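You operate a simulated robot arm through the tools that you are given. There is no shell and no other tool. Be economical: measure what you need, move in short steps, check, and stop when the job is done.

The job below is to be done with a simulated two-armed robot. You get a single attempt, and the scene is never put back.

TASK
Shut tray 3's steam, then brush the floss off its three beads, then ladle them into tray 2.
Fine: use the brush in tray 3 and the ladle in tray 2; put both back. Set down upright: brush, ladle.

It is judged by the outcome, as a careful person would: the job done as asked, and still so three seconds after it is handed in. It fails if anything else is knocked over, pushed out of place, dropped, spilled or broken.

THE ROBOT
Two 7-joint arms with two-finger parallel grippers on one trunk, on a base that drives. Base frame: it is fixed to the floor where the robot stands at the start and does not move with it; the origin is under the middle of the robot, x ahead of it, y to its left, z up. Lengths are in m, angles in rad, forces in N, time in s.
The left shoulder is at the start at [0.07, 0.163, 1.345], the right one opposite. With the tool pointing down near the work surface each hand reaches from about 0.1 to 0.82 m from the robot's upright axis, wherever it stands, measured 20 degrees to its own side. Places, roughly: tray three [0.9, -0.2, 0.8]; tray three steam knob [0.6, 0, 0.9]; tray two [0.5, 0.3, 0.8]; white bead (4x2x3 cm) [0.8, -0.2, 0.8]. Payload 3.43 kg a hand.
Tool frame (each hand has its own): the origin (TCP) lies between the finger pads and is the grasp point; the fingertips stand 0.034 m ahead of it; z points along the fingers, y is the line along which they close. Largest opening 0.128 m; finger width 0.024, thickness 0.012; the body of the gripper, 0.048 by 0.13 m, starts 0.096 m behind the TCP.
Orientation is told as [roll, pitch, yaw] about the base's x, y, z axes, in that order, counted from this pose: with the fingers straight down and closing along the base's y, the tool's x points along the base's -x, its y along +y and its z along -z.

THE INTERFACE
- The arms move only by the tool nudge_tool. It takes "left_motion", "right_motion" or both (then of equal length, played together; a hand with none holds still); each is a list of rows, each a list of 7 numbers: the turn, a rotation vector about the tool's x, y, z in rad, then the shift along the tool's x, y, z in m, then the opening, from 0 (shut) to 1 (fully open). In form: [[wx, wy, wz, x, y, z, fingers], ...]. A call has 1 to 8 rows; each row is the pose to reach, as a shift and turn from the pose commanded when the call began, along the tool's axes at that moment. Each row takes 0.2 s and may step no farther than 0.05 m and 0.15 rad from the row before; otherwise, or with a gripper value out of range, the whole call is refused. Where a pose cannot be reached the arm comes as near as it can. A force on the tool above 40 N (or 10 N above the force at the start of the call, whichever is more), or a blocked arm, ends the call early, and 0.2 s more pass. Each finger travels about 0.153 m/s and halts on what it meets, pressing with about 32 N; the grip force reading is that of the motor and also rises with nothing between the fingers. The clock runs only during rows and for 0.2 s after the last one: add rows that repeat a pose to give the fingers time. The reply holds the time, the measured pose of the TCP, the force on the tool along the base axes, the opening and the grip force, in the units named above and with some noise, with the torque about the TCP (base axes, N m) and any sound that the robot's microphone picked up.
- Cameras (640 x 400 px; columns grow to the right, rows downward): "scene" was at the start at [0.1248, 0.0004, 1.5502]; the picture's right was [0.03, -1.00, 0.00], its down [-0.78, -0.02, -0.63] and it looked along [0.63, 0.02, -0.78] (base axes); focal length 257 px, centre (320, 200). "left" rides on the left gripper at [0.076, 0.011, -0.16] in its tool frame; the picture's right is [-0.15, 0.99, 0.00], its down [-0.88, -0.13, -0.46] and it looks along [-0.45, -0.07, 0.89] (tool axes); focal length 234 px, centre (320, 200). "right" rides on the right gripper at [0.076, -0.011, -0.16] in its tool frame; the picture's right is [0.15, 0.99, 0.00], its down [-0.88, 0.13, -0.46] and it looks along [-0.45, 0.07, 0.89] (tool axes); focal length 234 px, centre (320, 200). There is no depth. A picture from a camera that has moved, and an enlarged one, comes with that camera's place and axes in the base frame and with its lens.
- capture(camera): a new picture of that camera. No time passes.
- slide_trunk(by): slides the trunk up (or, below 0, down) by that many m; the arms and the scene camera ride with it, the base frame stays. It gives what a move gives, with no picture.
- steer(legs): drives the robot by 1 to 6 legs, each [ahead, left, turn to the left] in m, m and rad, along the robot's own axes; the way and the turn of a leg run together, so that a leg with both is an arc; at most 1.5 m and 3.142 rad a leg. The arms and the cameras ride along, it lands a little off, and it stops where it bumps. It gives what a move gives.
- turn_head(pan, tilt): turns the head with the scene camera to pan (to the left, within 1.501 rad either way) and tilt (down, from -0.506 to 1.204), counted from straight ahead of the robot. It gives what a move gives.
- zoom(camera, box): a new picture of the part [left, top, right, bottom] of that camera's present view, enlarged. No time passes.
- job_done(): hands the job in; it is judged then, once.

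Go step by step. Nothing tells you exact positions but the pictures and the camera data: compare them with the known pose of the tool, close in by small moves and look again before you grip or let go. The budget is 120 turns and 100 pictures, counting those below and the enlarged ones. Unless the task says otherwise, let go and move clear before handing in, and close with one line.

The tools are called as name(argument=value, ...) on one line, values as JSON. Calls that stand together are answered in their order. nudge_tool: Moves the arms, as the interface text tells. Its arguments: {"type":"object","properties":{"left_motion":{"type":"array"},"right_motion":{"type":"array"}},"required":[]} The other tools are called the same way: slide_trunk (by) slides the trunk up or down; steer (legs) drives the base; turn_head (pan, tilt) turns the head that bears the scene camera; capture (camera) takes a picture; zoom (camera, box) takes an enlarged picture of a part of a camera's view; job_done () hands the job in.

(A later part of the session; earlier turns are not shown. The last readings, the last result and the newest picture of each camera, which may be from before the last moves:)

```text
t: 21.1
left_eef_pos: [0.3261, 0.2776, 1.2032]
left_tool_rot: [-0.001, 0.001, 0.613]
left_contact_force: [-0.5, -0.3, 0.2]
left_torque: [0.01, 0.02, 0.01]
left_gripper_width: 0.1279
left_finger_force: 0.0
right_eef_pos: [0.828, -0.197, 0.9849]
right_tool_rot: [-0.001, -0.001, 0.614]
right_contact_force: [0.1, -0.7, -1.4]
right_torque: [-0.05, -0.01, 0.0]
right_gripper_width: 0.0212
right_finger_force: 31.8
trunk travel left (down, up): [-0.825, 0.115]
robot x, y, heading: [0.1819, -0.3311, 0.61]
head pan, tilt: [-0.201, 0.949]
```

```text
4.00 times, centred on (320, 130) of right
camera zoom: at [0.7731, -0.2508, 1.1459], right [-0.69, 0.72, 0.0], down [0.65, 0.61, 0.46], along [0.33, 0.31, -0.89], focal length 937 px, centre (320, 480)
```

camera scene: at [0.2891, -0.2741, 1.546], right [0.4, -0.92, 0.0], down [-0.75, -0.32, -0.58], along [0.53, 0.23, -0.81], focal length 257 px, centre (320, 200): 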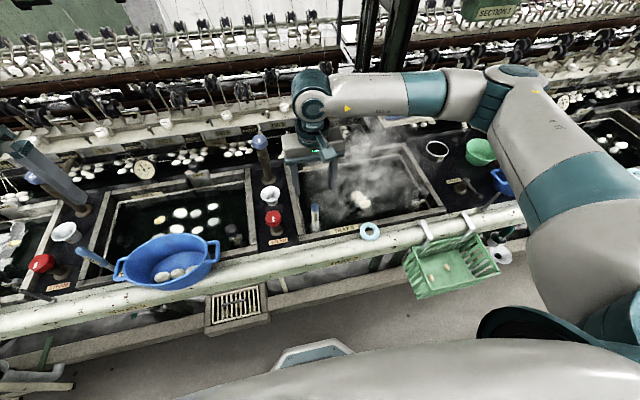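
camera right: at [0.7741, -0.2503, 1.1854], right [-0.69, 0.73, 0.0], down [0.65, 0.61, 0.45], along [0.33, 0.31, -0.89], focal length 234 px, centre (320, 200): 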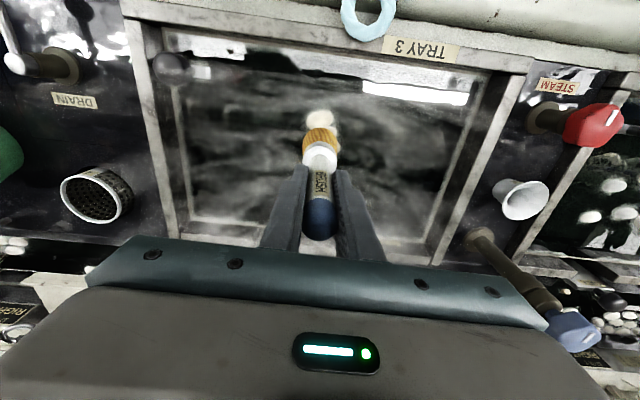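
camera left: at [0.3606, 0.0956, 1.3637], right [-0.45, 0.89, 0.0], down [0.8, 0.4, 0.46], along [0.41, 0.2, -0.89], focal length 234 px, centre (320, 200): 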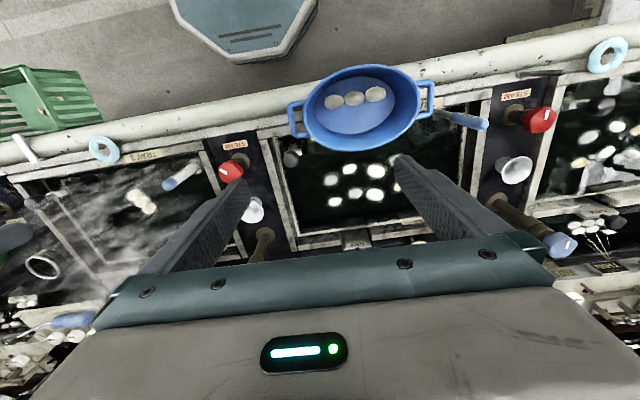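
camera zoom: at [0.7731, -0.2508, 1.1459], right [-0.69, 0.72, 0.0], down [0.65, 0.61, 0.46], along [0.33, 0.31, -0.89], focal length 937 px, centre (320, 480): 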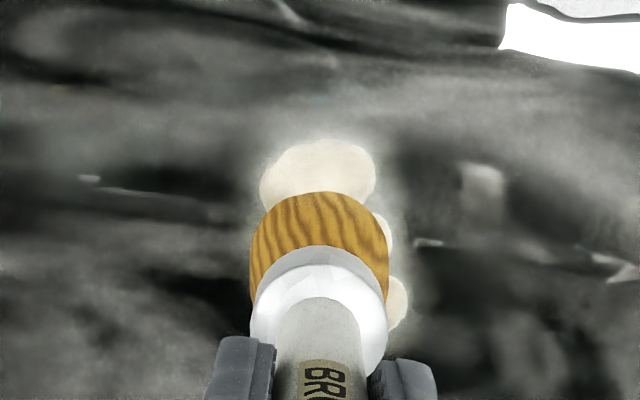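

nudge_tool(right_motion=[[0, 0, 0, 0, 0, 0.006, 0], [0, 0, 0, 0, 0, 0.012, 0], [0, 0, 0, 0, 0, 0.012, 0]])

zoom(camera="scene", box=[320, 140, 410, 230])

```text
t: 21.9
left_eef_pos: [0.327, 0.2789, 1.203]
left_tool_rot: [-0.001, 0.0, 0.614]
left_contact_force: [-0.2, 0.7, 0.8]
left_torque: [-0.02, -0.05, -0.03]
left_gripper_width: 0.1278
left_finger_force: 0.0
right_eef_pos: [0.8282, -0.1988, 0.9721]
right_tool_rot: [-0.001, 0.001, 0.613]
right_contact_force: [0.2, -0.7, -0.1]
right_torque: [-0.05, -0.01, -0.01]
right_gripper_width: 0.021
right_finger_force: 32.0
trunk travel left (down, up): [-0.825, 0.115]
robot x, y, heading: [0.1818, -0.3314, 0.611]
head pan, tilt: [-0.201, 0.949]
```

```text
4.44 times, centred on (365, 185) of scene
camera zoom: at [0.2895, -0.2748, 1.546], right [0.4, -0.92, 0.0], down [-0.75, -0.32, -0.58], along [0.53, 0.23, -0.81], focal length 1144 px, centre (120, 267)
```

zoom: 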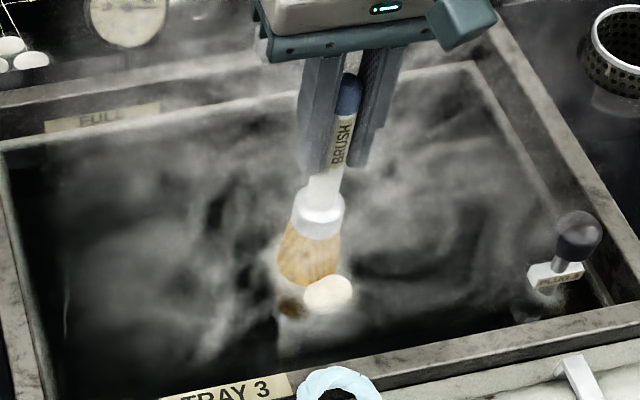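

Light contact now. Brushing in short gentle strokes along the row.

nudge_tool(right_motion=[[0, 0, 0, 0.012, -0.005, 0, 0], [0, 0, 0, 0.024, -0.01, 0, 0], [0, 0, 0, 0.012, -0.005, 0, 0], [0, 0, 0, -0.01, 0.004, 0, 0], [0, 0, 0, -0.022, 0.01, 0, 0], [0, 0, 0, -0.01, 0.004, 0, 0], [0, 0, 0, 0.01, -0.004, 0, 0], [0, 0, 0, 0, 0, -0.05, 0]])

zoom(camera="scene", box=[320, 140, 410, 230])

zoom(camera="right", box=[260, 80, 380, 180])

```text
refused: row 8 steps farther than a row can; nothing moved
```

```text
4.44 times, centred on (365, 185) of scene
camera zoom: at [0.2895, -0.2748, 1.546], right [0.4, -0.92, 0.0], down [-0.75, -0.32, -0.58], along [0.53, 0.23, -0.81], focal length 1144 px, centre (120, 267)
```

zoom: 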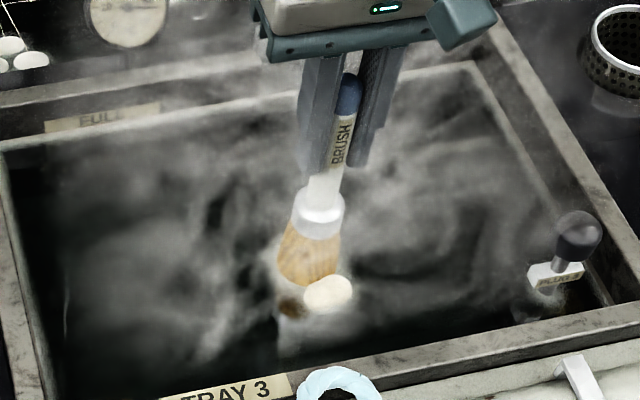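

```text
4.00 times, centred on (320, 130) of right
camera zoom: at [0.7723, -0.2515, 1.1336], right [-0.69, 0.72, 0.0], down [0.65, 0.61, 0.46], along [0.33, 0.31, -0.89], focal length 937 px, centre (320, 480)
```

zoom: 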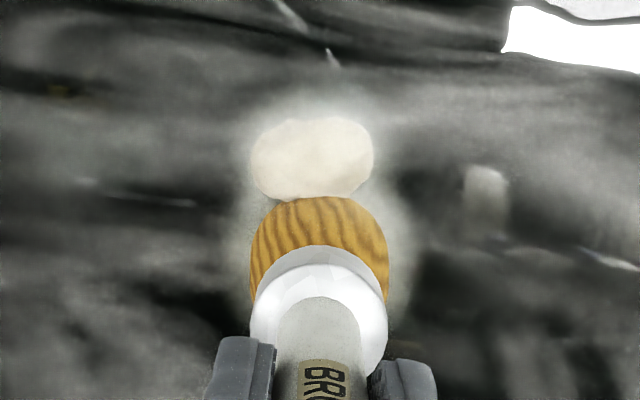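

The last row was too long; same strokes with a smaller lift.

nudge_tool(right_motion=[[0, 0, 0, 0.012, -0.005, 0, 0], [0, 0, 0, 0.024, -0.01, 0, 0], [0, 0, 0, 0.012, -0.005, 0, 0], [0, 0, 0, -0.01, 0.004, 0, 0], [0, 0, 0, -0.022, 0.01, 0, 0], [0, 0, 0, -0.01, 0.004, 0, 0], [0, 0, 0, 0.01, -0.004, -0.003, 0], [0, 0, 0, 0, 0, -0.04, 0]])

zoom(camera="scene", box=[320, 140, 410, 230])

zoom(camera="right", box=[260, 80, 380, 180])

```text
t: 23.6
left_eef_pos: [0.3262, 0.2805, 1.2026]
left_tool_rot: [-0.001, 0.0, 0.611]
left_contact_force: [0.9, -0.4, -0.2]
left_torque: [-0.03, 0.0, 0.0]
left_gripper_width: 0.1279
left_finger_force: 0.0
right_eef_pos: [0.828, -0.1962, 1.0154]
right_tool_rot: [-0.001, 0.001, 0.612]
right_contact_force: [-1.2, 0.3, 0.2]
right_torque: [0.08, 0.03, 0.05]
right_gripper_width: 0.0204
right_finger_force: 31.4
trunk travel left (down, up): [-0.825, 0.115]
robot x, y, heading: [0.1825, -0.3292, 0.609]
head pan, tilt: [-0.201, 0.949]
```

```text
4.44 times, centred on (365, 185) of scene
camera zoom: at [0.289, -0.2729, 1.5459], right [0.4, -0.92, 0.0], down [-0.75, -0.33, -0.58], along [0.53, 0.23, -0.81], focal length 1144 px, centre (120, 267)
```

zoom: 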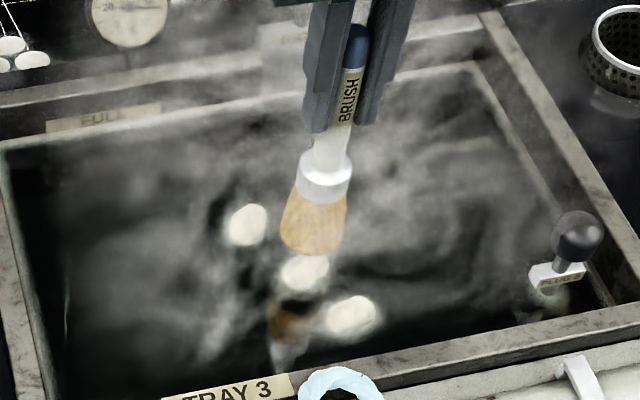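

```text
4.00 times, centred on (320, 130) of right
camera zoom: at [0.7717, -0.2483, 1.1761], right [-0.69, 0.72, 0.0], down [0.65, 0.61, 0.45], along [0.33, 0.31, -0.89], focal length 937 px, centre (320, 480)
```

zoom: 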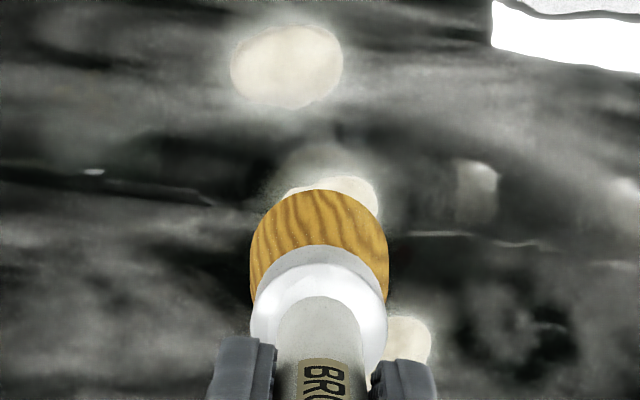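

The beads float apart, so I'll dab and stroke each one individually, starting with the nearest.

nudge_tool(right_motion=[[0, 0, 0, 0.026, -0.0125, 0, 0], [0, 0, 0, 0.052, -0.025, 0, 0], [0, 0, 0, 0.052, -0.025, 0.025, 0], [0, 0, 0, 0.052, -0.025, 0.042, 0], [0, 0, 0, 0.054, -0.015, 0.042, 0], [0, 0, 0, 0.05, -0.035, 0.042, 0], [0, 0, 0, 0.052, -0.025, 0.035, 0], [0, 0, 0, 0.052, -0.025, 0.0, 0]])

zoom(camera="scene", box=[320, 140, 410, 230])

zoom(camera="right", box=[240, 60, 400, 190])

```text
t: 25.4
left_eef_pos: [0.3252, 0.2795, 1.2031]
left_tool_rot: [-0.003, 0.0, 0.614]
left_contact_force: [0.1, -0.1, 0.8]
left_torque: [-0.02, 0.0, -0.03]
left_gripper_width: 0.128
left_finger_force: 0.1
right_eef_pos: [0.7989, -0.2463, 1.0132]
right_tool_rot: [0.0, 0.001, 0.611]
right_contact_force: [0.0, -0.4, -1.0]
right_torque: [-0.07, -0.05, -0.01]
right_gripper_width: 0.0208
right_finger_force: 32.4
trunk travel left (down, up): [-0.825, 0.115]
robot x, y, heading: [0.1864, -0.3272, 0.61]
head pan, tilt: [-0.201, 0.949]
```

```text
4.44 times, centred on (365, 185) of scene
camera zoom: at [0.2884, -0.2743, 1.546], right [0.4, -0.92, 0.0], down [-0.75, -0.32, -0.58], along [0.53, 0.23, -0.81], focal length 1144 px, centre (120, 267)
```

zoom: 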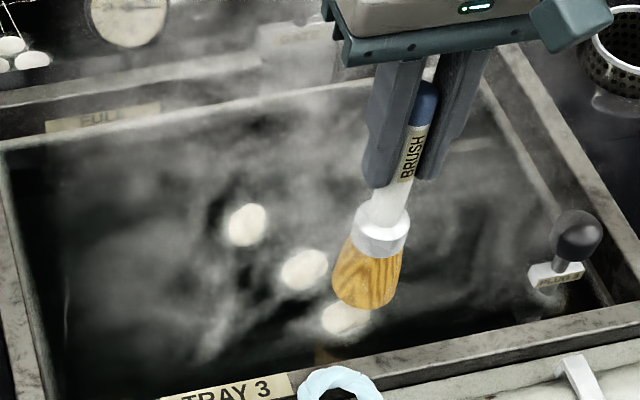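

```text
3.08 times, centred on (320, 125) of right
camera zoom: at [0.7435, -0.299, 1.1747], right [-0.69, 0.72, 0.0], down [0.65, 0.61, 0.46], along [0.33, 0.31, -0.89], focal length 720 px, centre (320, 431)
```

zoom: 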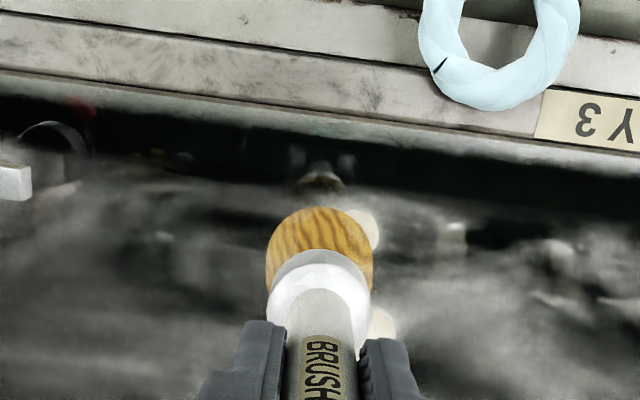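

zoom(camera="scene", box=[345, 180, 385, 220])

```text
10.00 times, centred on (365, 200) of scene
camera zoom: at [0.2884, -0.2743, 1.546], right [0.4, -0.92, 0.0], down [-0.75, -0.32, -0.58], along [0.53, 0.23, -0.81], focal length 2573 px, centre (-130, 200)
```

zoom: 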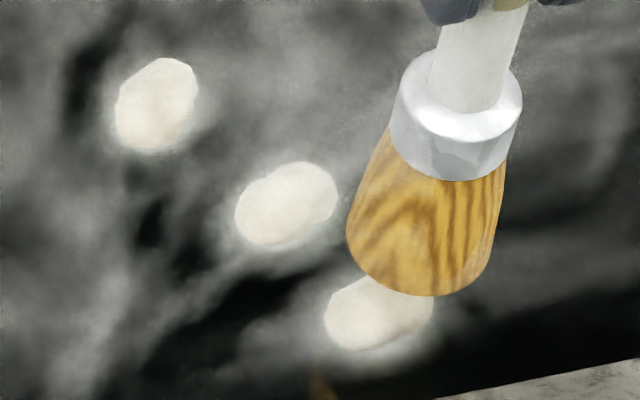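

No visible change yet. I'll brush bead C longer, with real strokes across it.

nudge_tool(right_motion=[[0, 0, 0, 0.002, 0.01, 0.02, 0], [0, 0, 0, 0.002, 0.01, 0.042, 0], [0, 0, 0, 0.002, 0.025, 0.042, 0], [0, 0, 0, 0.002, -0.005, 0.042, 0], [0, 0, 0, 0.002, 0.025, 0.042, 0], [0, 0, 0, 0.002, -0.005, 0.042, 0], [0, 0, 0, 0.002, 0.01, 0.035, 0], [0, 0, 0, 0.002, 0.01, 0, 0]])

zoom(camera="scene", box=[335, 170, 395, 220])

zoom(camera="right", box=[240, 60, 400, 190])

```text
t: 27.2
left_eef_pos: [0.3252, 0.2788, 1.2026]
left_tool_rot: [-0.001, 0.0, 0.612]
left_contact_force: [0.2, 1.3, -0.5]
left_torque: [0.0, -0.02, 0.0]
left_gripper_width: 0.1281
left_finger_force: 0.0
right_eef_pos: [0.7919, -0.2378, 1.0146]
right_tool_rot: [0.001, 0.003, 0.614]
right_contact_force: [0.0, 0.1, -1.0]
right_torque: [0.1, 0.04, 0.01]
right_gripper_width: 0.0208
right_finger_force: 31.8
trunk travel left (down, up): [-0.825, 0.115]
robot x, y, heading: [0.1853, -0.3336, 0.608]
head pan, tilt: [-0.201, 0.949]
```

```text
8.00 times, centred on (365, 195) of scene
camera zoom: at [0.2887, -0.2733, 1.5459], right [0.4, -0.92, 0.0], down [-0.75, -0.33, -0.58], along [0.53, 0.23, -0.81], focal length 2059 px, centre (-40, 240)
```

zoom: 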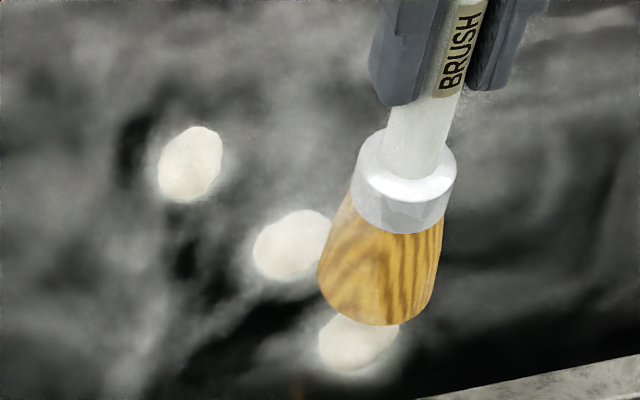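

```text
3.08 times, centred on (320, 125) of right
camera zoom: at [0.7363, -0.2905, 1.1754], right [-0.69, 0.72, 0.0], down [0.65, 0.61, 0.45], along [0.33, 0.31, -0.89], focal length 720 px, centre (320, 431)
```

zoom: 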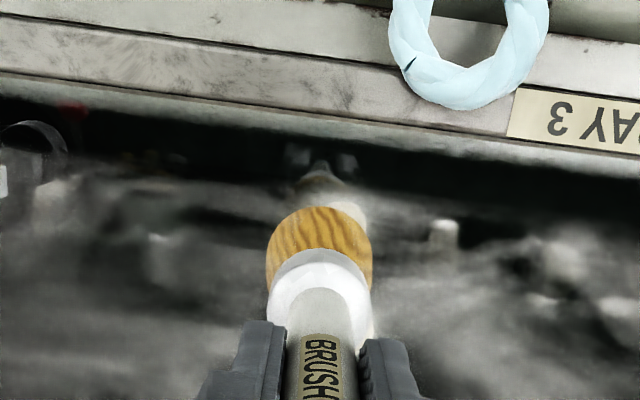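

Bead C barely moved, so contact was probably marginal. I'll press 1 cm deeper, hold and read the force.

nudge_tool(right_motion=[[0, 0, 0, 0, 0, 0.025, 0], [0, 0, 0, 0, 0, 0.045, 0], [0, 0, 0, 0, 0, 0.053, 0], [0, 0, 0, 0, 0, 0.053, 0]])

zoom(camera="scene", box=[335, 170, 395, 220])

zoom(camera="right", box=[260, 80, 380, 180])

```text
t: 28.2
left_eef_pos: [0.3258, 0.2782, 1.2036]
left_tool_rot: [-0.002, 0.002, 0.612]
left_contact_force: [-0.9, 0.5, -0.1]
left_torque: [0.04, 0.0, 0.02]
left_gripper_width: 0.1281
left_finger_force: 0.1
right_eef_pos: [0.791, -0.2387, 0.9602]
right_tool_rot: [0.001, 0.0, 0.612]
right_contact_force: [-0.3, -0.5, -1.1]
right_torque: [0.12, 0.04, -0.02]
right_gripper_width: 0.0204
right_finger_force: 32.0
trunk travel left (down, up): [-0.825, 0.115]
robot x, y, heading: [0.1838, -0.3308, 0.611]
head pan, tilt: [-0.201, 0.949]
```

```text
8.00 times, centred on (365, 195) of scene
camera zoom: at [0.2896, -0.2746, 1.546], right [0.4, -0.92, 0.0], down [-0.75, -0.32, -0.58], along [0.53, 0.23, -0.81], focal length 2059 px, centre (-40, 240)
```

zoom: 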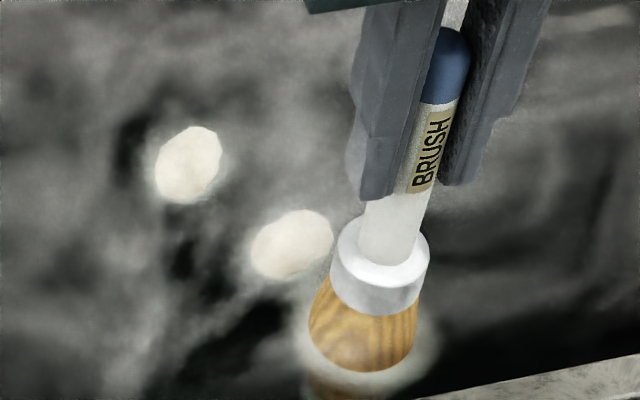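

```text
4.00 times, centred on (320, 130) of right
camera zoom: at [0.7358, -0.2921, 1.1212], right [-0.69, 0.73, 0.0], down [0.65, 0.61, 0.46], along [0.33, 0.31, -0.89], focal length 937 px, centre (320, 480)
```

zoom: 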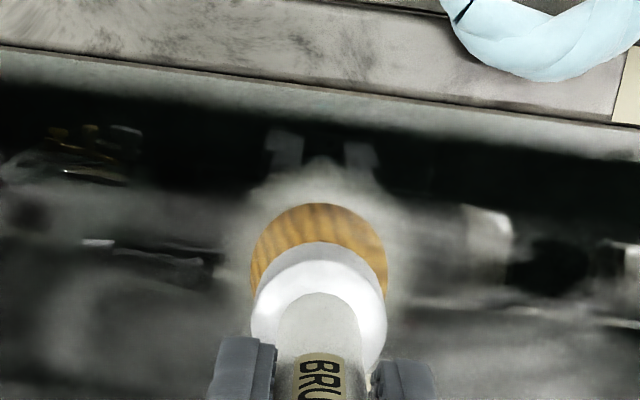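

The bead is now right under the bristles. Stroking back and forth here, then lifting.

nudge_tool(right_motion=[[0, 0, 0, 0, 0.015, 0, 0], [0, 0, 0, 0, -0.015, 0, 0], [0, 0, 0, -0.01, 0.015, 0, 0], [0, 0, 0, -0.01, -0.015, 0, 0], [0, 0, 0, 0, 0.015, 0, 0], [0, 0, 0, 0, -0.015, 0, 0], [0, 0, 0, 0, 0, -0.02, 0], [0, 0, 0, -0.02, -0.02, -0.055, 0]])

zoom(camera="scene", box=[335, 170, 395, 220])

zoom(camera="right", box=[240, 60, 400, 190])

```text
t: 30.1
left_eef_pos: [0.3265, 0.2789, 1.2027]
left_tool_rot: [-0.003, 0.0, 0.613]
left_contact_force: [-0.4, 0.4, 0.1]
left_torque: [-0.01, 0.02, 0.0]
left_gripper_width: 0.1279
left_finger_force: 0.0
right_eef_pos: [0.8229, -0.2433, 1.0165]
right_tool_rot: [-0.001, 0.004, 0.613]
right_contact_force: [0.1, 0.4, -1.4]
right_torque: [0.15, 0.08, 0.02]
right_gripper_width: 0.0203
right_finger_force: 32.3
trunk travel left (down, up): [-0.825, 0.115]
robot x, y, heading: [0.1888, -0.3308, 0.614]
head pan, tilt: [-0.201, 0.949]
```

```text
8.00 times, centred on (365, 195) of scene
camera zoom: at [0.2895, -0.2743, 1.5459], right [0.4, -0.92, 0.0], down [-0.75, -0.32, -0.58], along [0.53, 0.23, -0.81], focal length 2059 px, centre (-40, 240)
```

zoom: 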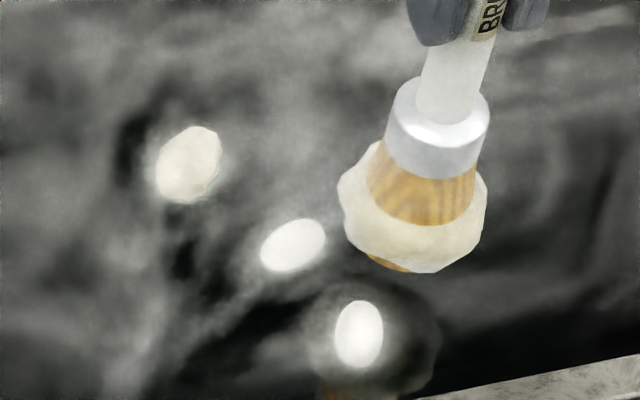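

```text
3.08 times, centred on (320, 125) of right
camera zoom: at [0.7675, -0.296, 1.1771], right [-0.69, 0.72, 0.0], down [0.65, 0.61, 0.45], along [0.33, 0.31, -0.89], focal length 720 px, centre (320, 431)
```

zoom: 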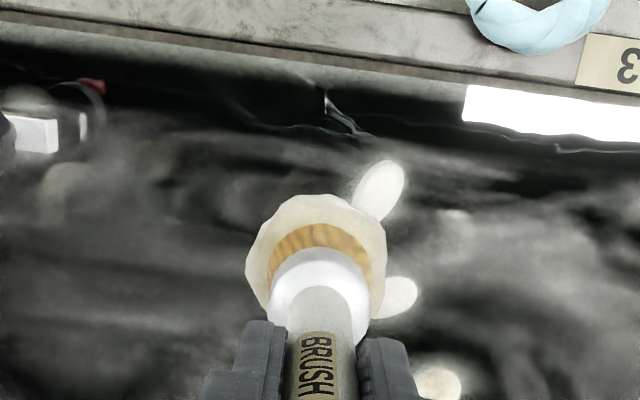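

The floss has come off B and C onto the brush (they are now smaller and bright white). Bead A, at n≈0.616, s≈0.605, is next.

nudge_tool(right_motion=[[0, 0, 0, -0.027, 0.022, 0, 0], [0, 0, 0, -0.054, 0.044, 0, 0], [0, 0, 0, -0.081, 0.066, 0, 0], [0, 0, 0, -0.081, 0.066, 0.03, 0], [0, 0, 0, -0.081, 0.066, 0.055, 0], [0, 0, 0, -0.081, 0.081, 0.055, 0], [0, 0, 0, -0.081, 0.051, 0.055, 0], [0, 0, 0, -0.081, 0.066, 0.055, 0]])

nudge_tool(right_motion=[[0, 0, 0, 0.01, 0.015, 0, 0], [0, 0, 0, 0.01, -0.015, 0, 0], [0, 0, 0, -0.01, 0.015, 0, 0], [0, 0, 0, -0.01, -0.015, 0, 0], [0, 0, 0, 0, 0, 0, 0], [0, 0, 0, 0, 0, -0.03, 0], [0, 0, 0, 0, -0.02, -0.07, 0], [0, 0, 0, 0, -0.06, -0.09, 0]])

capture(camera="scene")

zoom(camera="scene", box=[325, 165, 405, 225])

```text
t: 31.9
left_eef_pos: [0.3258, 0.2786, 1.2022]
left_tool_rot: [0.0, 0.0, 0.614]
left_contact_force: [0.8, -0.7, 1.0]
left_torque: [-0.05, 0.01, 0.02]
left_gripper_width: 0.1282
left_finger_force: 0.1
right_eef_pos: [0.8471, -0.1438, 0.9587]
right_tool_rot: [0.0, 0.0, 0.614]
right_contact_force: [-0.1, 1.1, -0.4]
right_torque: [0.0, 0.02, -0.02]
right_gripper_width: 0.0207
right_finger_force: 32.1
trunk travel left (down, up): [-0.825, 0.115]
robot x, y, heading: [0.182, -0.3329, 0.61]
head pan, tilt: [-0.201, 0.949]
```

```text
t: 33.6
left_eef_pos: [0.3268, 0.2769, 1.2058]
left_tool_rot: [-0.002, 0.002, 0.612]
left_contact_force: [-0.2, -0.8, 0.3]
left_torque: [0.05, 0.01, 0.0]
left_gripper_width: 0.1278
left_finger_force: 0.0
right_eef_pos: [0.8816, -0.1957, 1.0485]
right_tool_rot: [0.001, -0.001, 0.616]
right_contact_force: [0.1, -0.5, -0.9]
right_torque: [0.0, 0.0, -0.02]
right_gripper_width: 0.0206
right_finger_force: 31.9
trunk travel left (down, up): [-0.825, 0.115]
robot x, y, heading: [0.1832, -0.3318, 0.611]
head pan, tilt: [-0.201, 0.949]
```

```text
45 pictures are left
camera scene: at [0.29, -0.2772, 1.546], right [0.4, -0.92, 0.0], down [-0.75, -0.32, -0.58], along [0.53, 0.23, -0.81], focal length 257 px, centre (320, 200)
```

scene: 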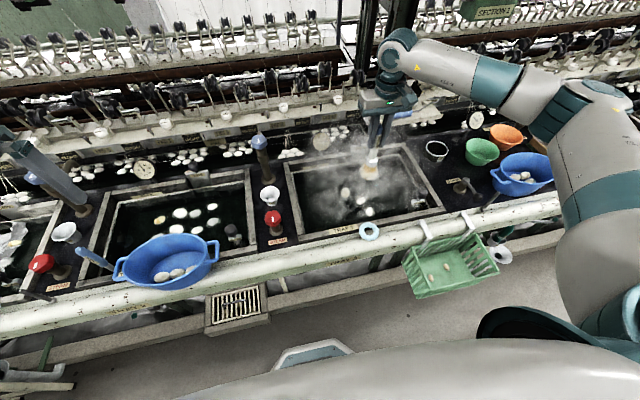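

```text
6.67 times, centred on (365, 195) of scene
camera zoom: at [0.29, -0.2772, 1.546], right [0.4, -0.92, 0.0], down [-0.75, -0.32, -0.58], along [0.53, 0.23, -0.81], focal length 1716 px, centre (20, 233)
```

zoom: 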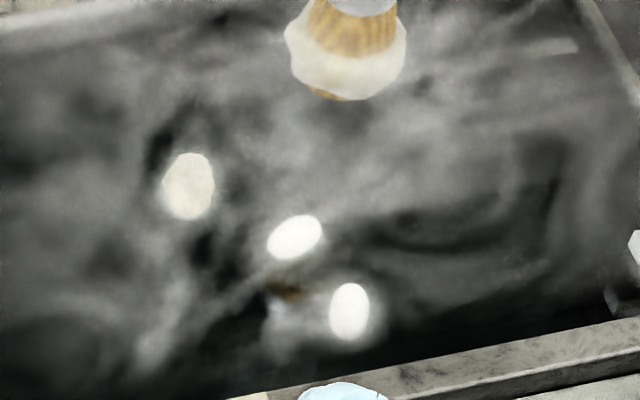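

Bead A drifted to n≈0.607, s≈0.593 and still shows some floss. Brushing it again.

nudge_tool(right_motion=[[0, 0, 0, 0.003, 0.037, 0, 0], [0, 0, 0, 0.003, 0.0725, 0.02, 0], [0, 0, 0, 0.003, 0.0725, 0.06, 0], [0, 0, 0, 0.003, 0.0725, 0.09, 0], [0, 0, 0, 0.015, 0.0725, 0.09, 0], [0, 0, 0, -0.012, 0.0725, 0.09, 0], [0, 0, 0, 0.015, 0.0725, 0.09, 0], [0, 0, 0, -0.012, 0.0725, 0.09, 0]])

nudge_tool(right_motion=[[0, 0, 0, 0.01, 0.012, 0, 0], [0, 0, 0, 0.01, -0.012, 0, 0], [0, 0, 0, 0.02, 0.012, 0, 0], [0, 0, 0, 0.02, -0.012, 0, 0], [0, 0, 0, 0.01, 0, 0, 0], [0, 0, 0, 0, 0, -0.03, 0], [0, 0, 0, 0, -0.02, -0.07, 0], [0, 0, 0, 0, -0.06, -0.09, 0]])

zoom(camera="scene", box=[325, 165, 405, 225])

```text
t: 35.5
left_eef_pos: [0.3261, 0.2792, 1.2043]
left_tool_rot: [-0.001, 0.002, 0.614]
left_contact_force: [-0.4, 1.0, -0.3]
left_torque: [-0.04, 0.04, 0.02]
left_gripper_width: 0.1278
left_finger_force: 0.1
right_eef_pos: [0.853, -0.1256, 0.9581]
right_tool_rot: [0.001, 0.001, 0.613]
right_contact_force: [-1.3, 1.1, -0.9]
right_torque: [-0.04, -0.01, -0.01]
right_gripper_width: 0.0207
right_finger_force: 31.9
trunk travel left (down, up): [-0.825, 0.115]
robot x, y, heading: [0.1829, -0.3306, 0.612]
head pan, tilt: [-0.201, 0.949]
```

```text
t: 37.2
left_eef_pos: [0.3271, 0.2763, 1.2046]
left_tool_rot: [0.002, 0.0, 0.613]
left_contact_force: [-0.2, -0.3, 0.6]
left_torque: [0.04, -0.04, 0.0]
left_gripper_width: 0.1281
left_finger_force: 0.1
right_eef_pos: [0.886, -0.1798, 1.0507]
right_tool_rot: [0.003, 0.0, 0.613]
right_contact_force: [-0.7, -1.0, -0.6]
right_torque: [0.01, 0.0, 0.0]
right_gripper_width: 0.0208
right_finger_force: 32.1
trunk travel left (down, up): [-0.825, 0.115]
robot x, y, heading: [0.1832, -0.3336, 0.612]
head pan, tilt: [-0.201, 0.949]
```

```text
6.67 times, centred on (365, 195) of scene
camera zoom: at [0.2904, -0.2765, 1.546], right [0.4, -0.92, 0.0], down [-0.75, -0.32, -0.58], along [0.53, 0.23, -0.81], focal length 1716 px, centre (20, 233)
```

zoom: 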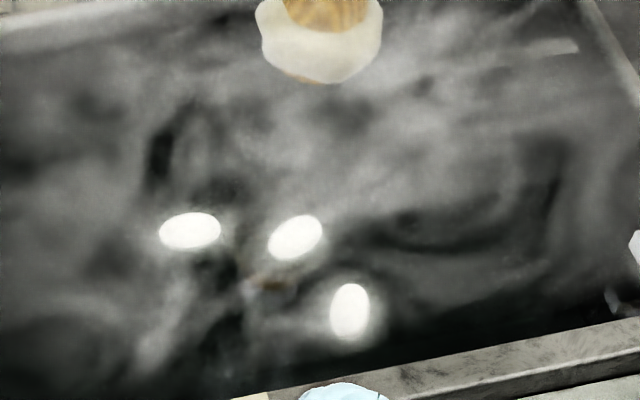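

All three beads are clean white now. Returning the brush to where it stood.

nudge_tool(right_motion=[[0, 0, 0, 0.027, 0.04, 0, 0], [0, 0, 0, 0.053, 0.079, 0, 0], [0, 0, 0, 0.08, 0.119, 0, 0], [0, 0, 0, 0.106, 0.158, 0, 0], [0, 0, 0, 0.133, 0.198, 0, 0], [0, 0, 0, 0.133, 0.198, 0, 0]])

capture(camera="right")

```text
t: 38.6
left_eef_pos: [0.3282, 0.2783, 1.2037]
left_tool_rot: [-0.001, -0.001, 0.613]
left_contact_force: [0.1, -0.4, -0.9]
left_torque: [0.04, 0.02, -0.01]
left_gripper_width: 0.1278
left_finger_force: 0.1
right_eef_pos: [0.6657, -0.0939, 1.0489]
right_tool_rot: [0.0, 0.001, 0.613]
right_contact_force: [-0.2, -1.2, -0.8]
right_torque: [0.05, 0.01, 0.01]
right_gripper_width: 0.0204
right_finger_force: 32.5
trunk travel left (down, up): [-0.825, 0.115]
robot x, y, heading: [0.185, -0.3317, 0.61]
head pan, tilt: [-0.201, 0.949]
```

```text
42 pictures are left
camera right: at [0.611, -0.1468, 1.2097], right [-0.69, 0.73, 0.0], down [0.65, 0.61, 0.46], along [0.33, 0.31, -0.89], focal length 234 px, centre (320, 200)
```

right: 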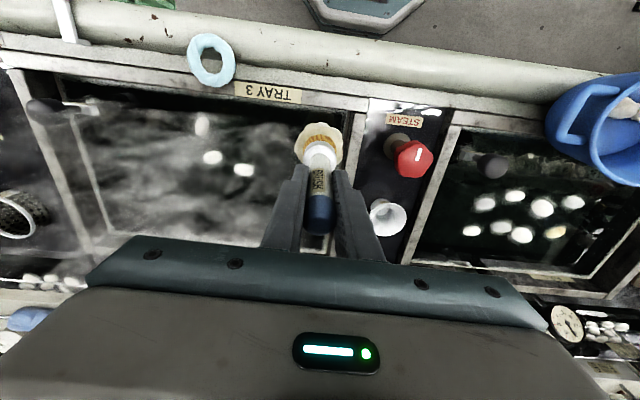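

nudge_tool(right_motion=[[0, 0, 0, 0.001, 0, 0.045, 0], [0, 0, 0, 0.001, 0, 0.09, 0], [0, 0, 0, 0.001, 0, 0.13, 0], [0, 0, 0, 0.001, 0, 0.148, 0], [0, 0, 0, 0.001, 0, 0.1535, 0], [0, 0, 0, 0.001, 0, 0.1535, 0]])

```text
t: 40.0
left_eef_pos: [0.3257, 0.2775, 1.2046]
left_tool_rot: [-0.002, 0.0, 0.612]
left_contact_force: [0.4, 0.3, 0.5]
left_torque: [0.01, -0.01, 0.04]
left_gripper_width: 0.1276
left_finger_force: 0.2
right_eef_pos: [0.6629, -0.0909, 0.8985]
right_tool_rot: [0.003, -0.002, 0.612]
right_contact_force: [2.9, -2.1, 25.4]
right_torque: [-0.26, -0.38, -0.13]
right_gripper_width: 0.0206
right_finger_force: 31.8
trunk travel left (down, up): [-0.825, 0.115]
robot x, y, heading: [0.183, -0.3317, 0.61]
head pan, tilt: [-0.201, 0.949]
```

The brush is on the tray floor (25 N push). Easing up slightly, then opening and backing straight up.

nudge_tool(right_motion=[[0, 0, 0, 0, 0, -0.004, 0], [0, 0, 0, 0, 0, -0.004, 0], [0, 0, 0, 0, 0, -0.004, 0.3], [0, 0, 0, 0, 0, -0.004, 0.45], [0, 0, 0, 0, 0, -0.004, 0.45]])

capture(camera="right")

```text
t: 41.2
left_eef_pos: [0.3264, 0.2791, 1.2038]
left_tool_rot: [-0.001, 0.0, 0.613]
left_contact_force: [-0.3, 0.4, 0.3]
left_torque: [-0.03, -0.04, -0.02]
left_gripper_width: 0.1282
left_finger_force: 0.1
right_eef_pos: [0.6633, -0.0909, 0.9015]
right_tool_rot: [0.0, 0.001, 0.613]
right_contact_force: [-0.4, 0.4, -0.4]
right_torque: [0.03, 0.0, -0.01]
right_gripper_width: 0.0578
right_finger_force: 0.0
trunk travel left (down, up): [-0.825, 0.115]
robot x, y, heading: [0.1853, -0.3319, 0.609]
head pan, tilt: [-0.201, 0.949]
```

```text
41 pictures are left
camera right: at [0.6076, -0.1444, 1.0622], right [-0.69, 0.73, 0.0], down [0.65, 0.61, 0.46], along [0.33, 0.31, -0.89], focal length 234 px, centre (320, 200)
```

right: 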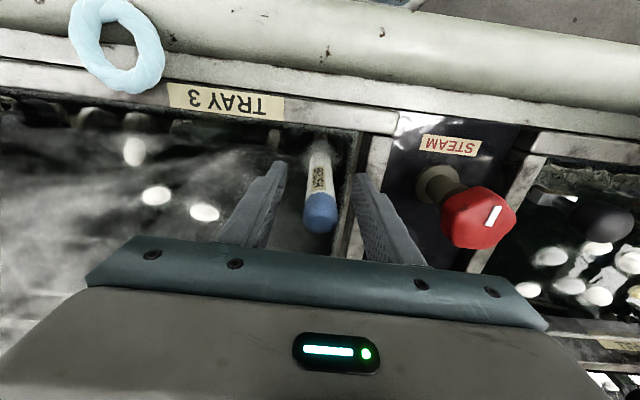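

The brush stands upright by itself. Raising the right hand and moving it well out of the way to the right.

nudge_tool(right_motion=[[0, 0, 0, 0, 0, -0.05, 0.45], [0, 0, 0, 0, 0, -0.1, 0.45], [0, 0, 0, 0, 0, -0.15, 0.45], [0, 0, 0, 0, -0.02, -0.19, 0.45], [0, 0, 0, 0, -0.06, -0.22, 0.45], [0, 0, 0, 0, -0.11, -0.22, 0.45], [0, 0, 0, 0, -0.16, -0.22, 0.45], [0, 0, 0, 0, -0.21, -0.22, 0.45]])

turn_head(pan=0.35, tilt=1.0)

capture(camera="scene")

capture(camera="left")

```text
t: 43.0
left_eef_pos: [0.3263, 0.277, 1.2042]
left_tool_rot: [-0.002, 0.001, 0.614]
left_contact_force: [-0.1, -0.1, 0.8]
left_torque: [0.03, -0.02, 0.0]
left_gripper_width: 0.1279
left_finger_force: 0.1
right_eef_pos: [0.78, -0.2657, 1.1187]
right_tool_rot: [0.001, 0.0, 0.615]
right_contact_force: [-0.4, -0.6, 0.7]
right_torque: [0.07, 0.03, -0.04]
right_gripper_width: 0.0574
right_finger_force: 0.1
trunk travel left (down, up): [-0.825, 0.115]
robot x, y, heading: [0.1834, -0.3313, 0.611]
head pan, tilt: [-0.201, 0.949]
```

```text
t: 44.0
left_eef_pos: [0.3261, 0.279, 1.2032]
left_tool_rot: [-0.001, -0.001, 0.612]
left_contact_force: [-0.6, 0.5, 0.3]
left_torque: [0.03, 0.0, 0.02]
left_gripper_width: 0.1281
left_finger_force: 0.2
right_eef_pos: [0.7802, -0.2629, 1.1173]
right_tool_rot: [0.0, 0.002, 0.613]
right_contact_force: [-0.2, -0.3, -0.3]
right_torque: [-0.02, -0.04, -0.02]
right_gripper_width: 0.0577
right_finger_force: 0.0
trunk travel left (down, up): [-0.825, 0.115]
robot x, y, heading: [0.1824, -0.3291, 0.609]
head pan, tilt: [0.351, 1.0]
```

```text
40 pictures are left
camera scene: at [0.2626, -0.2466, 1.5424], right [0.82, -0.57, 0.0], down [-0.48, -0.69, -0.54], along [0.31, 0.44, -0.84], focal length 257 px, centre (320, 200)
```

scene: 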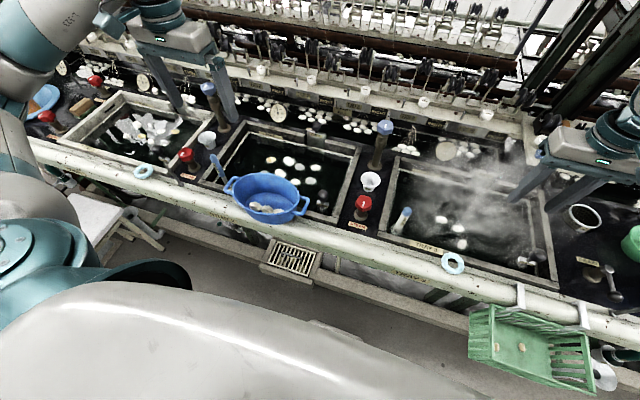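

```text
39 pictures are left
camera left: at [0.2577, 0.245, 1.362], right [-0.45, 0.89, 0.0], down [0.8, 0.4, 0.46], along [0.41, 0.2, -0.89], focal length 234 px, centre (320, 200)
```

left: 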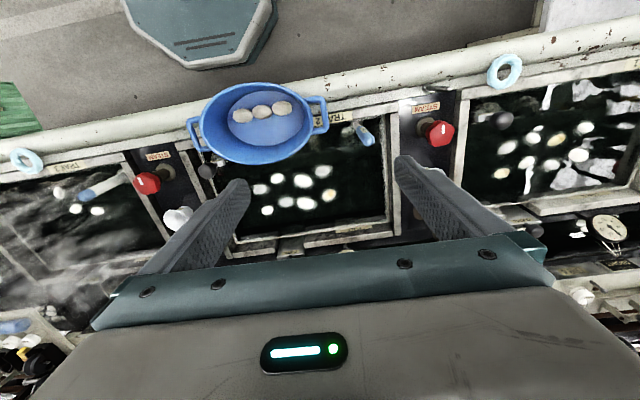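

Now locating the ladle in tray 2 (blue handle just behind the basin's left handle).

zoom(camera="scene", box=[180, 120, 320, 230])

zoom(camera="left", box=[290, 80, 440, 190])

```text
3.64 times, centred on (250, 175) of scene
camera zoom: at [0.2626, -0.2466, 1.5424], right [0.82, -0.57, 0.0], down [-0.48, -0.69, -0.54], along [0.31, 0.44, -0.84], focal length 936 px, centre (574, 291)
```

zoom: 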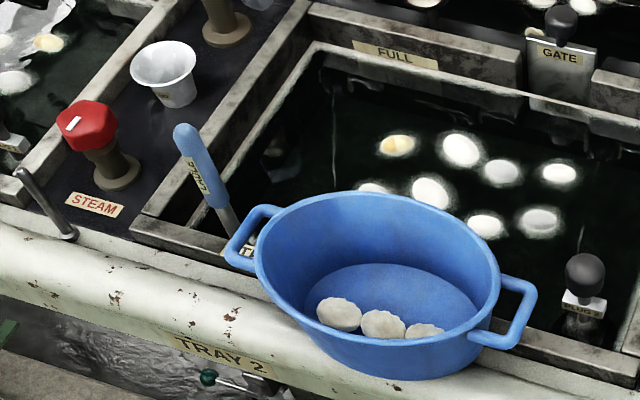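

```text
3.64 times, centred on (365, 135) of left
camera zoom: at [0.2577, 0.245, 1.362], right [-0.45, 0.89, 0.0], down [0.8, 0.4, 0.46], along [0.41, 0.2, -0.89], focal length 852 px, centre (156, 436)
```

zoom: 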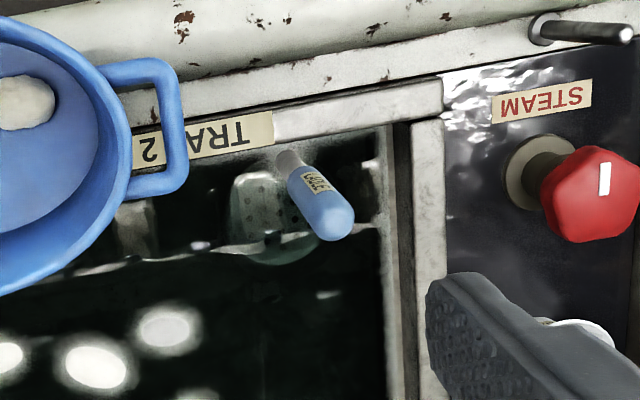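

The ladle's handle is nearly vertical at n≈0.447, s≈-0.117, top z≈0.976, with the perforated bowl behind it under water. Hovering the left hand above it, opening reduced to stay clear of the basin.

nudge_tool(left_motion=[[0, 0, 0, -0.01, 0.037, 0, 0.5], [0, 0, 0, -0.019, 0.074, 0, 0.5], [0, 0, 0, -0.019, 0.074, 0.05, 0.5], [0, 0, 0, -0.019, 0.074, 0.1, 0.5], [0, 0, 0, -0.019, 0.074, 0.145, 0.5], [0, 0, 0, -0.019, 0.074, 0.145, 0.5]])

capture(camera="left")

zoom(camera="scene", box=[160, 100, 320, 230])

```text
t: 45.4
left_eef_pos: [0.3009, 0.3483, 1.0566]
left_tool_rot: [-0.001, -0.001, 0.611]
left_contact_force: [0.6, 0.1, -0.8]
left_torque: [-0.05, 0.01, -0.01]
left_gripper_width: 0.0639
left_finger_force: 0.0
right_eef_pos: [0.7804, -0.2637, 1.1185]
right_tool_rot: [-0.001, -0.002, 0.614]
right_contact_force: [0.8, -0.7, 0.3]
right_torque: [0.02, 0.01, 0.0]
right_gripper_width: 0.0577
right_finger_force: 0.0
trunk travel left (down, up): [-0.825, 0.115]
robot x, y, heading: [0.1795, -0.333, 0.615]
head pan, tilt: [0.351, 1.0]
```

```text
36 pictures are left
camera left: at [0.232, 0.3151, 1.2156], right [-0.45, 0.89, 0.0], down [0.79, 0.4, 0.46], along [0.41, 0.2, -0.89], focal length 234 px, centre (320, 200)
```

left: 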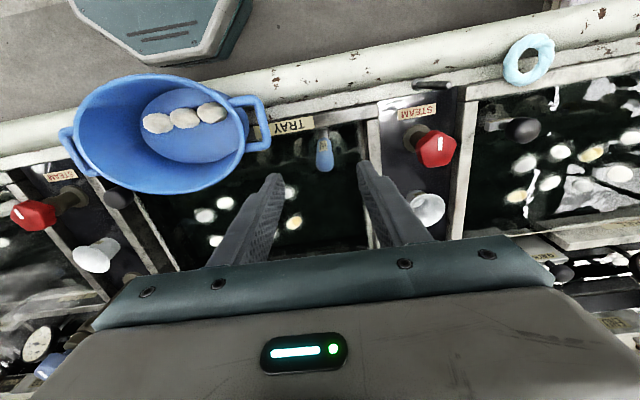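

```text
3.08 times, centred on (240, 165) of scene
camera zoom: at [0.2629, -0.2472, 1.5424], right [0.82, -0.57, 0.0], down [-0.48, -0.69, -0.54], along [0.31, 0.44, -0.84], focal length 792 px, centre (566, 308)
```

zoom: 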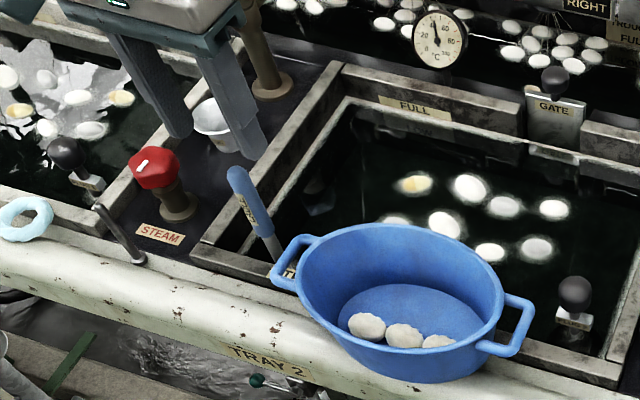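

nudge_tool(left_motion=[[0, 0, 0, -0.001, 0.004, 0.04, 0.5], [0, 0, 0, -0.001, 0.004, 0.08, 0.5], [0, 0, 0, -0.001, 0.004, 0.112, 0.5], [0, 0, 0, -0.001, 0.004, 0.112, 0.5]])

capture(camera="left")

zoom(camera="scene", box=[160, 100, 320, 230])

```text
t: 46.4
left_eef_pos: [0.2915, 0.349, 0.9455]
left_tool_rot: [0.0, 0.0, 0.613]
left_contact_force: [-0.6, 0.8, -0.6]
left_torque: [-0.02, 0.01, 0.01]
left_gripper_width: 0.0641
left_finger_force: 0.1
right_eef_pos: [0.7786, -0.2635, 1.1188]
right_tool_rot: [-0.001, 0.0, 0.613]
right_contact_force: [-0.1, 0.7, 1.1]
right_torque: [0.03, 0.0, 0.0]
right_gripper_width: 0.0577
right_finger_force: 0.1
trunk travel left (down, up): [-0.825, 0.115]
robot x, y, heading: [0.1821, -0.3323, 0.607]
head pan, tilt: [0.351, 1.0]
```

```text
34 pictures are left
camera left: at [0.2232, 0.3159, 1.1036], right [-0.45, 0.89, 0.0], down [0.8, 0.4, 0.46], along [0.41, 0.2, -0.89], focal length 234 px, centre (320, 200)
```

left: 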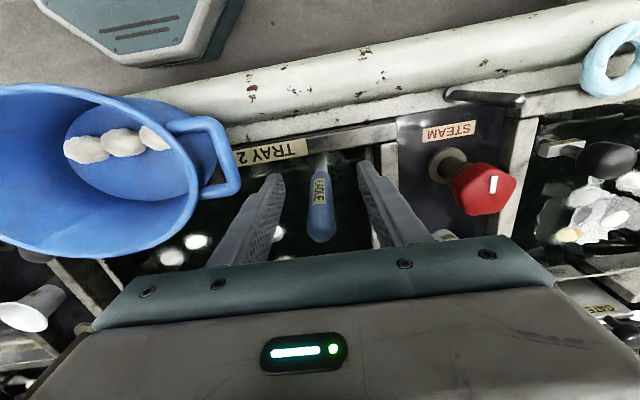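

```text
3.08 times, centred on (240, 165) of scene
camera zoom: at [0.2625, -0.2466, 1.5424], right [0.82, -0.57, 0.0], down [-0.48, -0.69, -0.54], along [0.31, 0.44, -0.84], focal length 792 px, centre (566, 308)
```

zoom: 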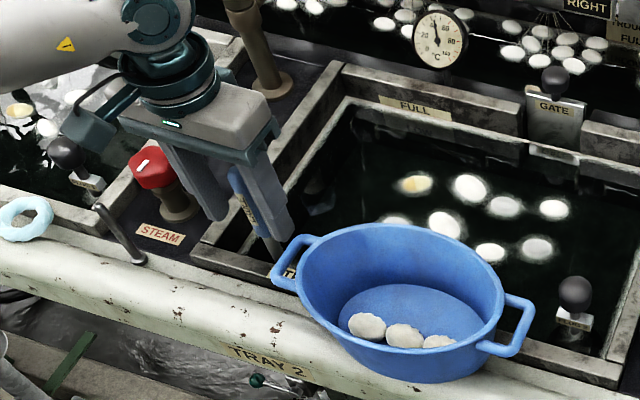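

The handle is between the fingers and clear of everything. Closing.

nudge_tool(left_motion=[[0, 0, 0, 0, 0, 0, 0.25], [0, 0, 0, 0, 0, 0, 0.1], [0, 0, 0, 0, 0, 0, 0], [0, 0, 0, 0, 0, 0, 0]])

```text
t: 47.4
left_eef_pos: [0.292, 0.3505, 0.9459]
left_tool_rot: [-0.001, 0.0, 0.612]
left_contact_force: [0.4, -0.8, -0.1]
left_torque: [-0.06, 0.07, -0.02]
left_gripper_width: 0.0185
left_finger_force: 32.2
right_eef_pos: [0.7796, -0.2641, 1.1178]
right_tool_rot: [0.0, 0.0, 0.612]
right_contact_force: [-0.5, 0.1, -0.3]
right_torque: [-0.02, 0.02, 0.02]
right_gripper_width: 0.0577
right_finger_force: 0.1
trunk travel left (down, up): [-0.825, 0.115]
robot x, y, heading: [0.1842, -0.3306, 0.612]
head pan, tilt: [0.351, 1.0]
```

Gripped at 18.5 mm (return pose TCP [0.292, 0.3505, 0.946]). Lifting straight up 0.25 m in two stages.

nudge_tool(left_motion=[[0, 0, 0, 0, 0, -0.03, 0], [0, 0, 0, 0, 0, -0.065, 0], [0, 0, 0, 0, 0, -0.1, 0], [0, 0, 0, 0, 0, -0.135, 0], [0, 0, 0, 0, 0, -0.17, 0], [0, 0, 0, 0, 0, -0.2, 0], [0, 0, 0, 0, 0, -0.225, 0], [0, 0, 0, 0, 0, -0.25, 0]])

capture(camera="left")

capture(camera="scene")

```text
t: 49.2
left_eef_pos: [0.2964, 0.3514, 1.1984]
left_tool_rot: [0.0, 0.0, 0.612]
left_contact_force: [0.4, -0.8, -1.2]
left_torque: [-0.07, 0.06, -0.04]
left_gripper_width: 0.0182
left_finger_force: 32.4
right_eef_pos: [0.7798, -0.2637, 1.12]
right_tool_rot: [0.0, -0.001, 0.611]
right_contact_force: [-0.1, -0.7, -0.2]
right_torque: [0.03, -0.01, 0.0]
right_gripper_width: 0.0576
right_finger_force: 0.0
trunk travel left (down, up): [-0.825, 0.115]
robot x, y, heading: [0.1829, -0.332, 0.614]
head pan, tilt: [0.351, 1.0]
```

```text
32 pictures are left
camera left: at [0.2281, 0.3174, 1.3569], right [-0.45, 0.89, 0.0], down [0.8, 0.4, 0.46], along [0.41, 0.2, -0.89], focal length 234 px, centre (320, 200)
```

left: 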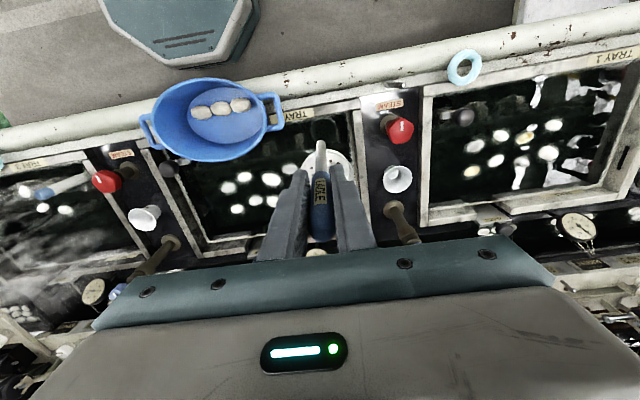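

```text
31 pictures are left
camera scene: at [0.263, -0.2468, 1.5424], right [0.82, -0.57, 0.0], down [-0.48, -0.69, -0.54], along [0.31, 0.44, -0.84], focal length 257 px, centre (320, 200)
```

scene: 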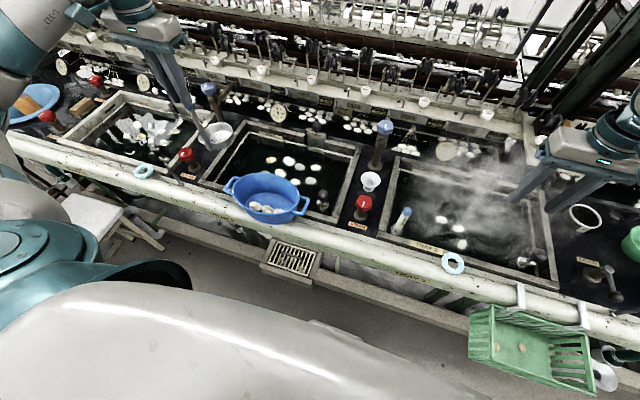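

zoom(camera="scene", box=[170, 80, 260, 160])

zoom(camera="left", box=[260, 120, 380, 220])

```text
5.00 times, centred on (215, 120) of scene
camera zoom: at [0.263, -0.2468, 1.5424], right [0.82, -0.57, 0.0], down [-0.48, -0.69, -0.54], along [0.31, 0.44, -0.84], focal length 1287 px, centre (845, 600)
```

zoom: 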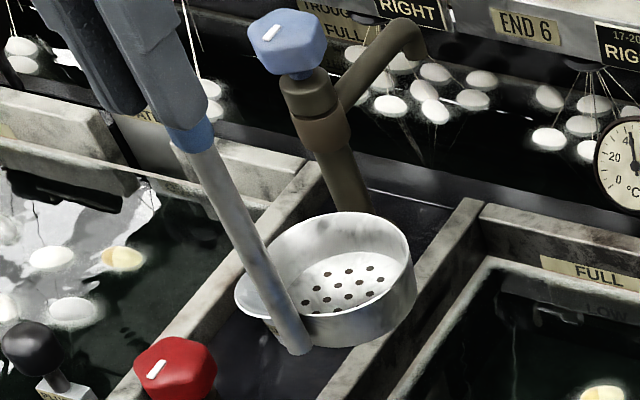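

```text
4.00 times, centred on (320, 170) of left
camera zoom: at [0.2281, 0.3174, 1.3569], right [-0.45, 0.89, 0.0], down [0.8, 0.4, 0.46], along [0.41, 0.2, -0.89], focal length 937 px, centre (320, 320)
```

zoom: 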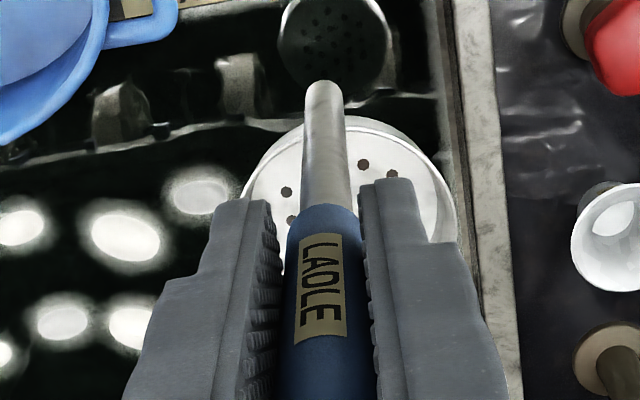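

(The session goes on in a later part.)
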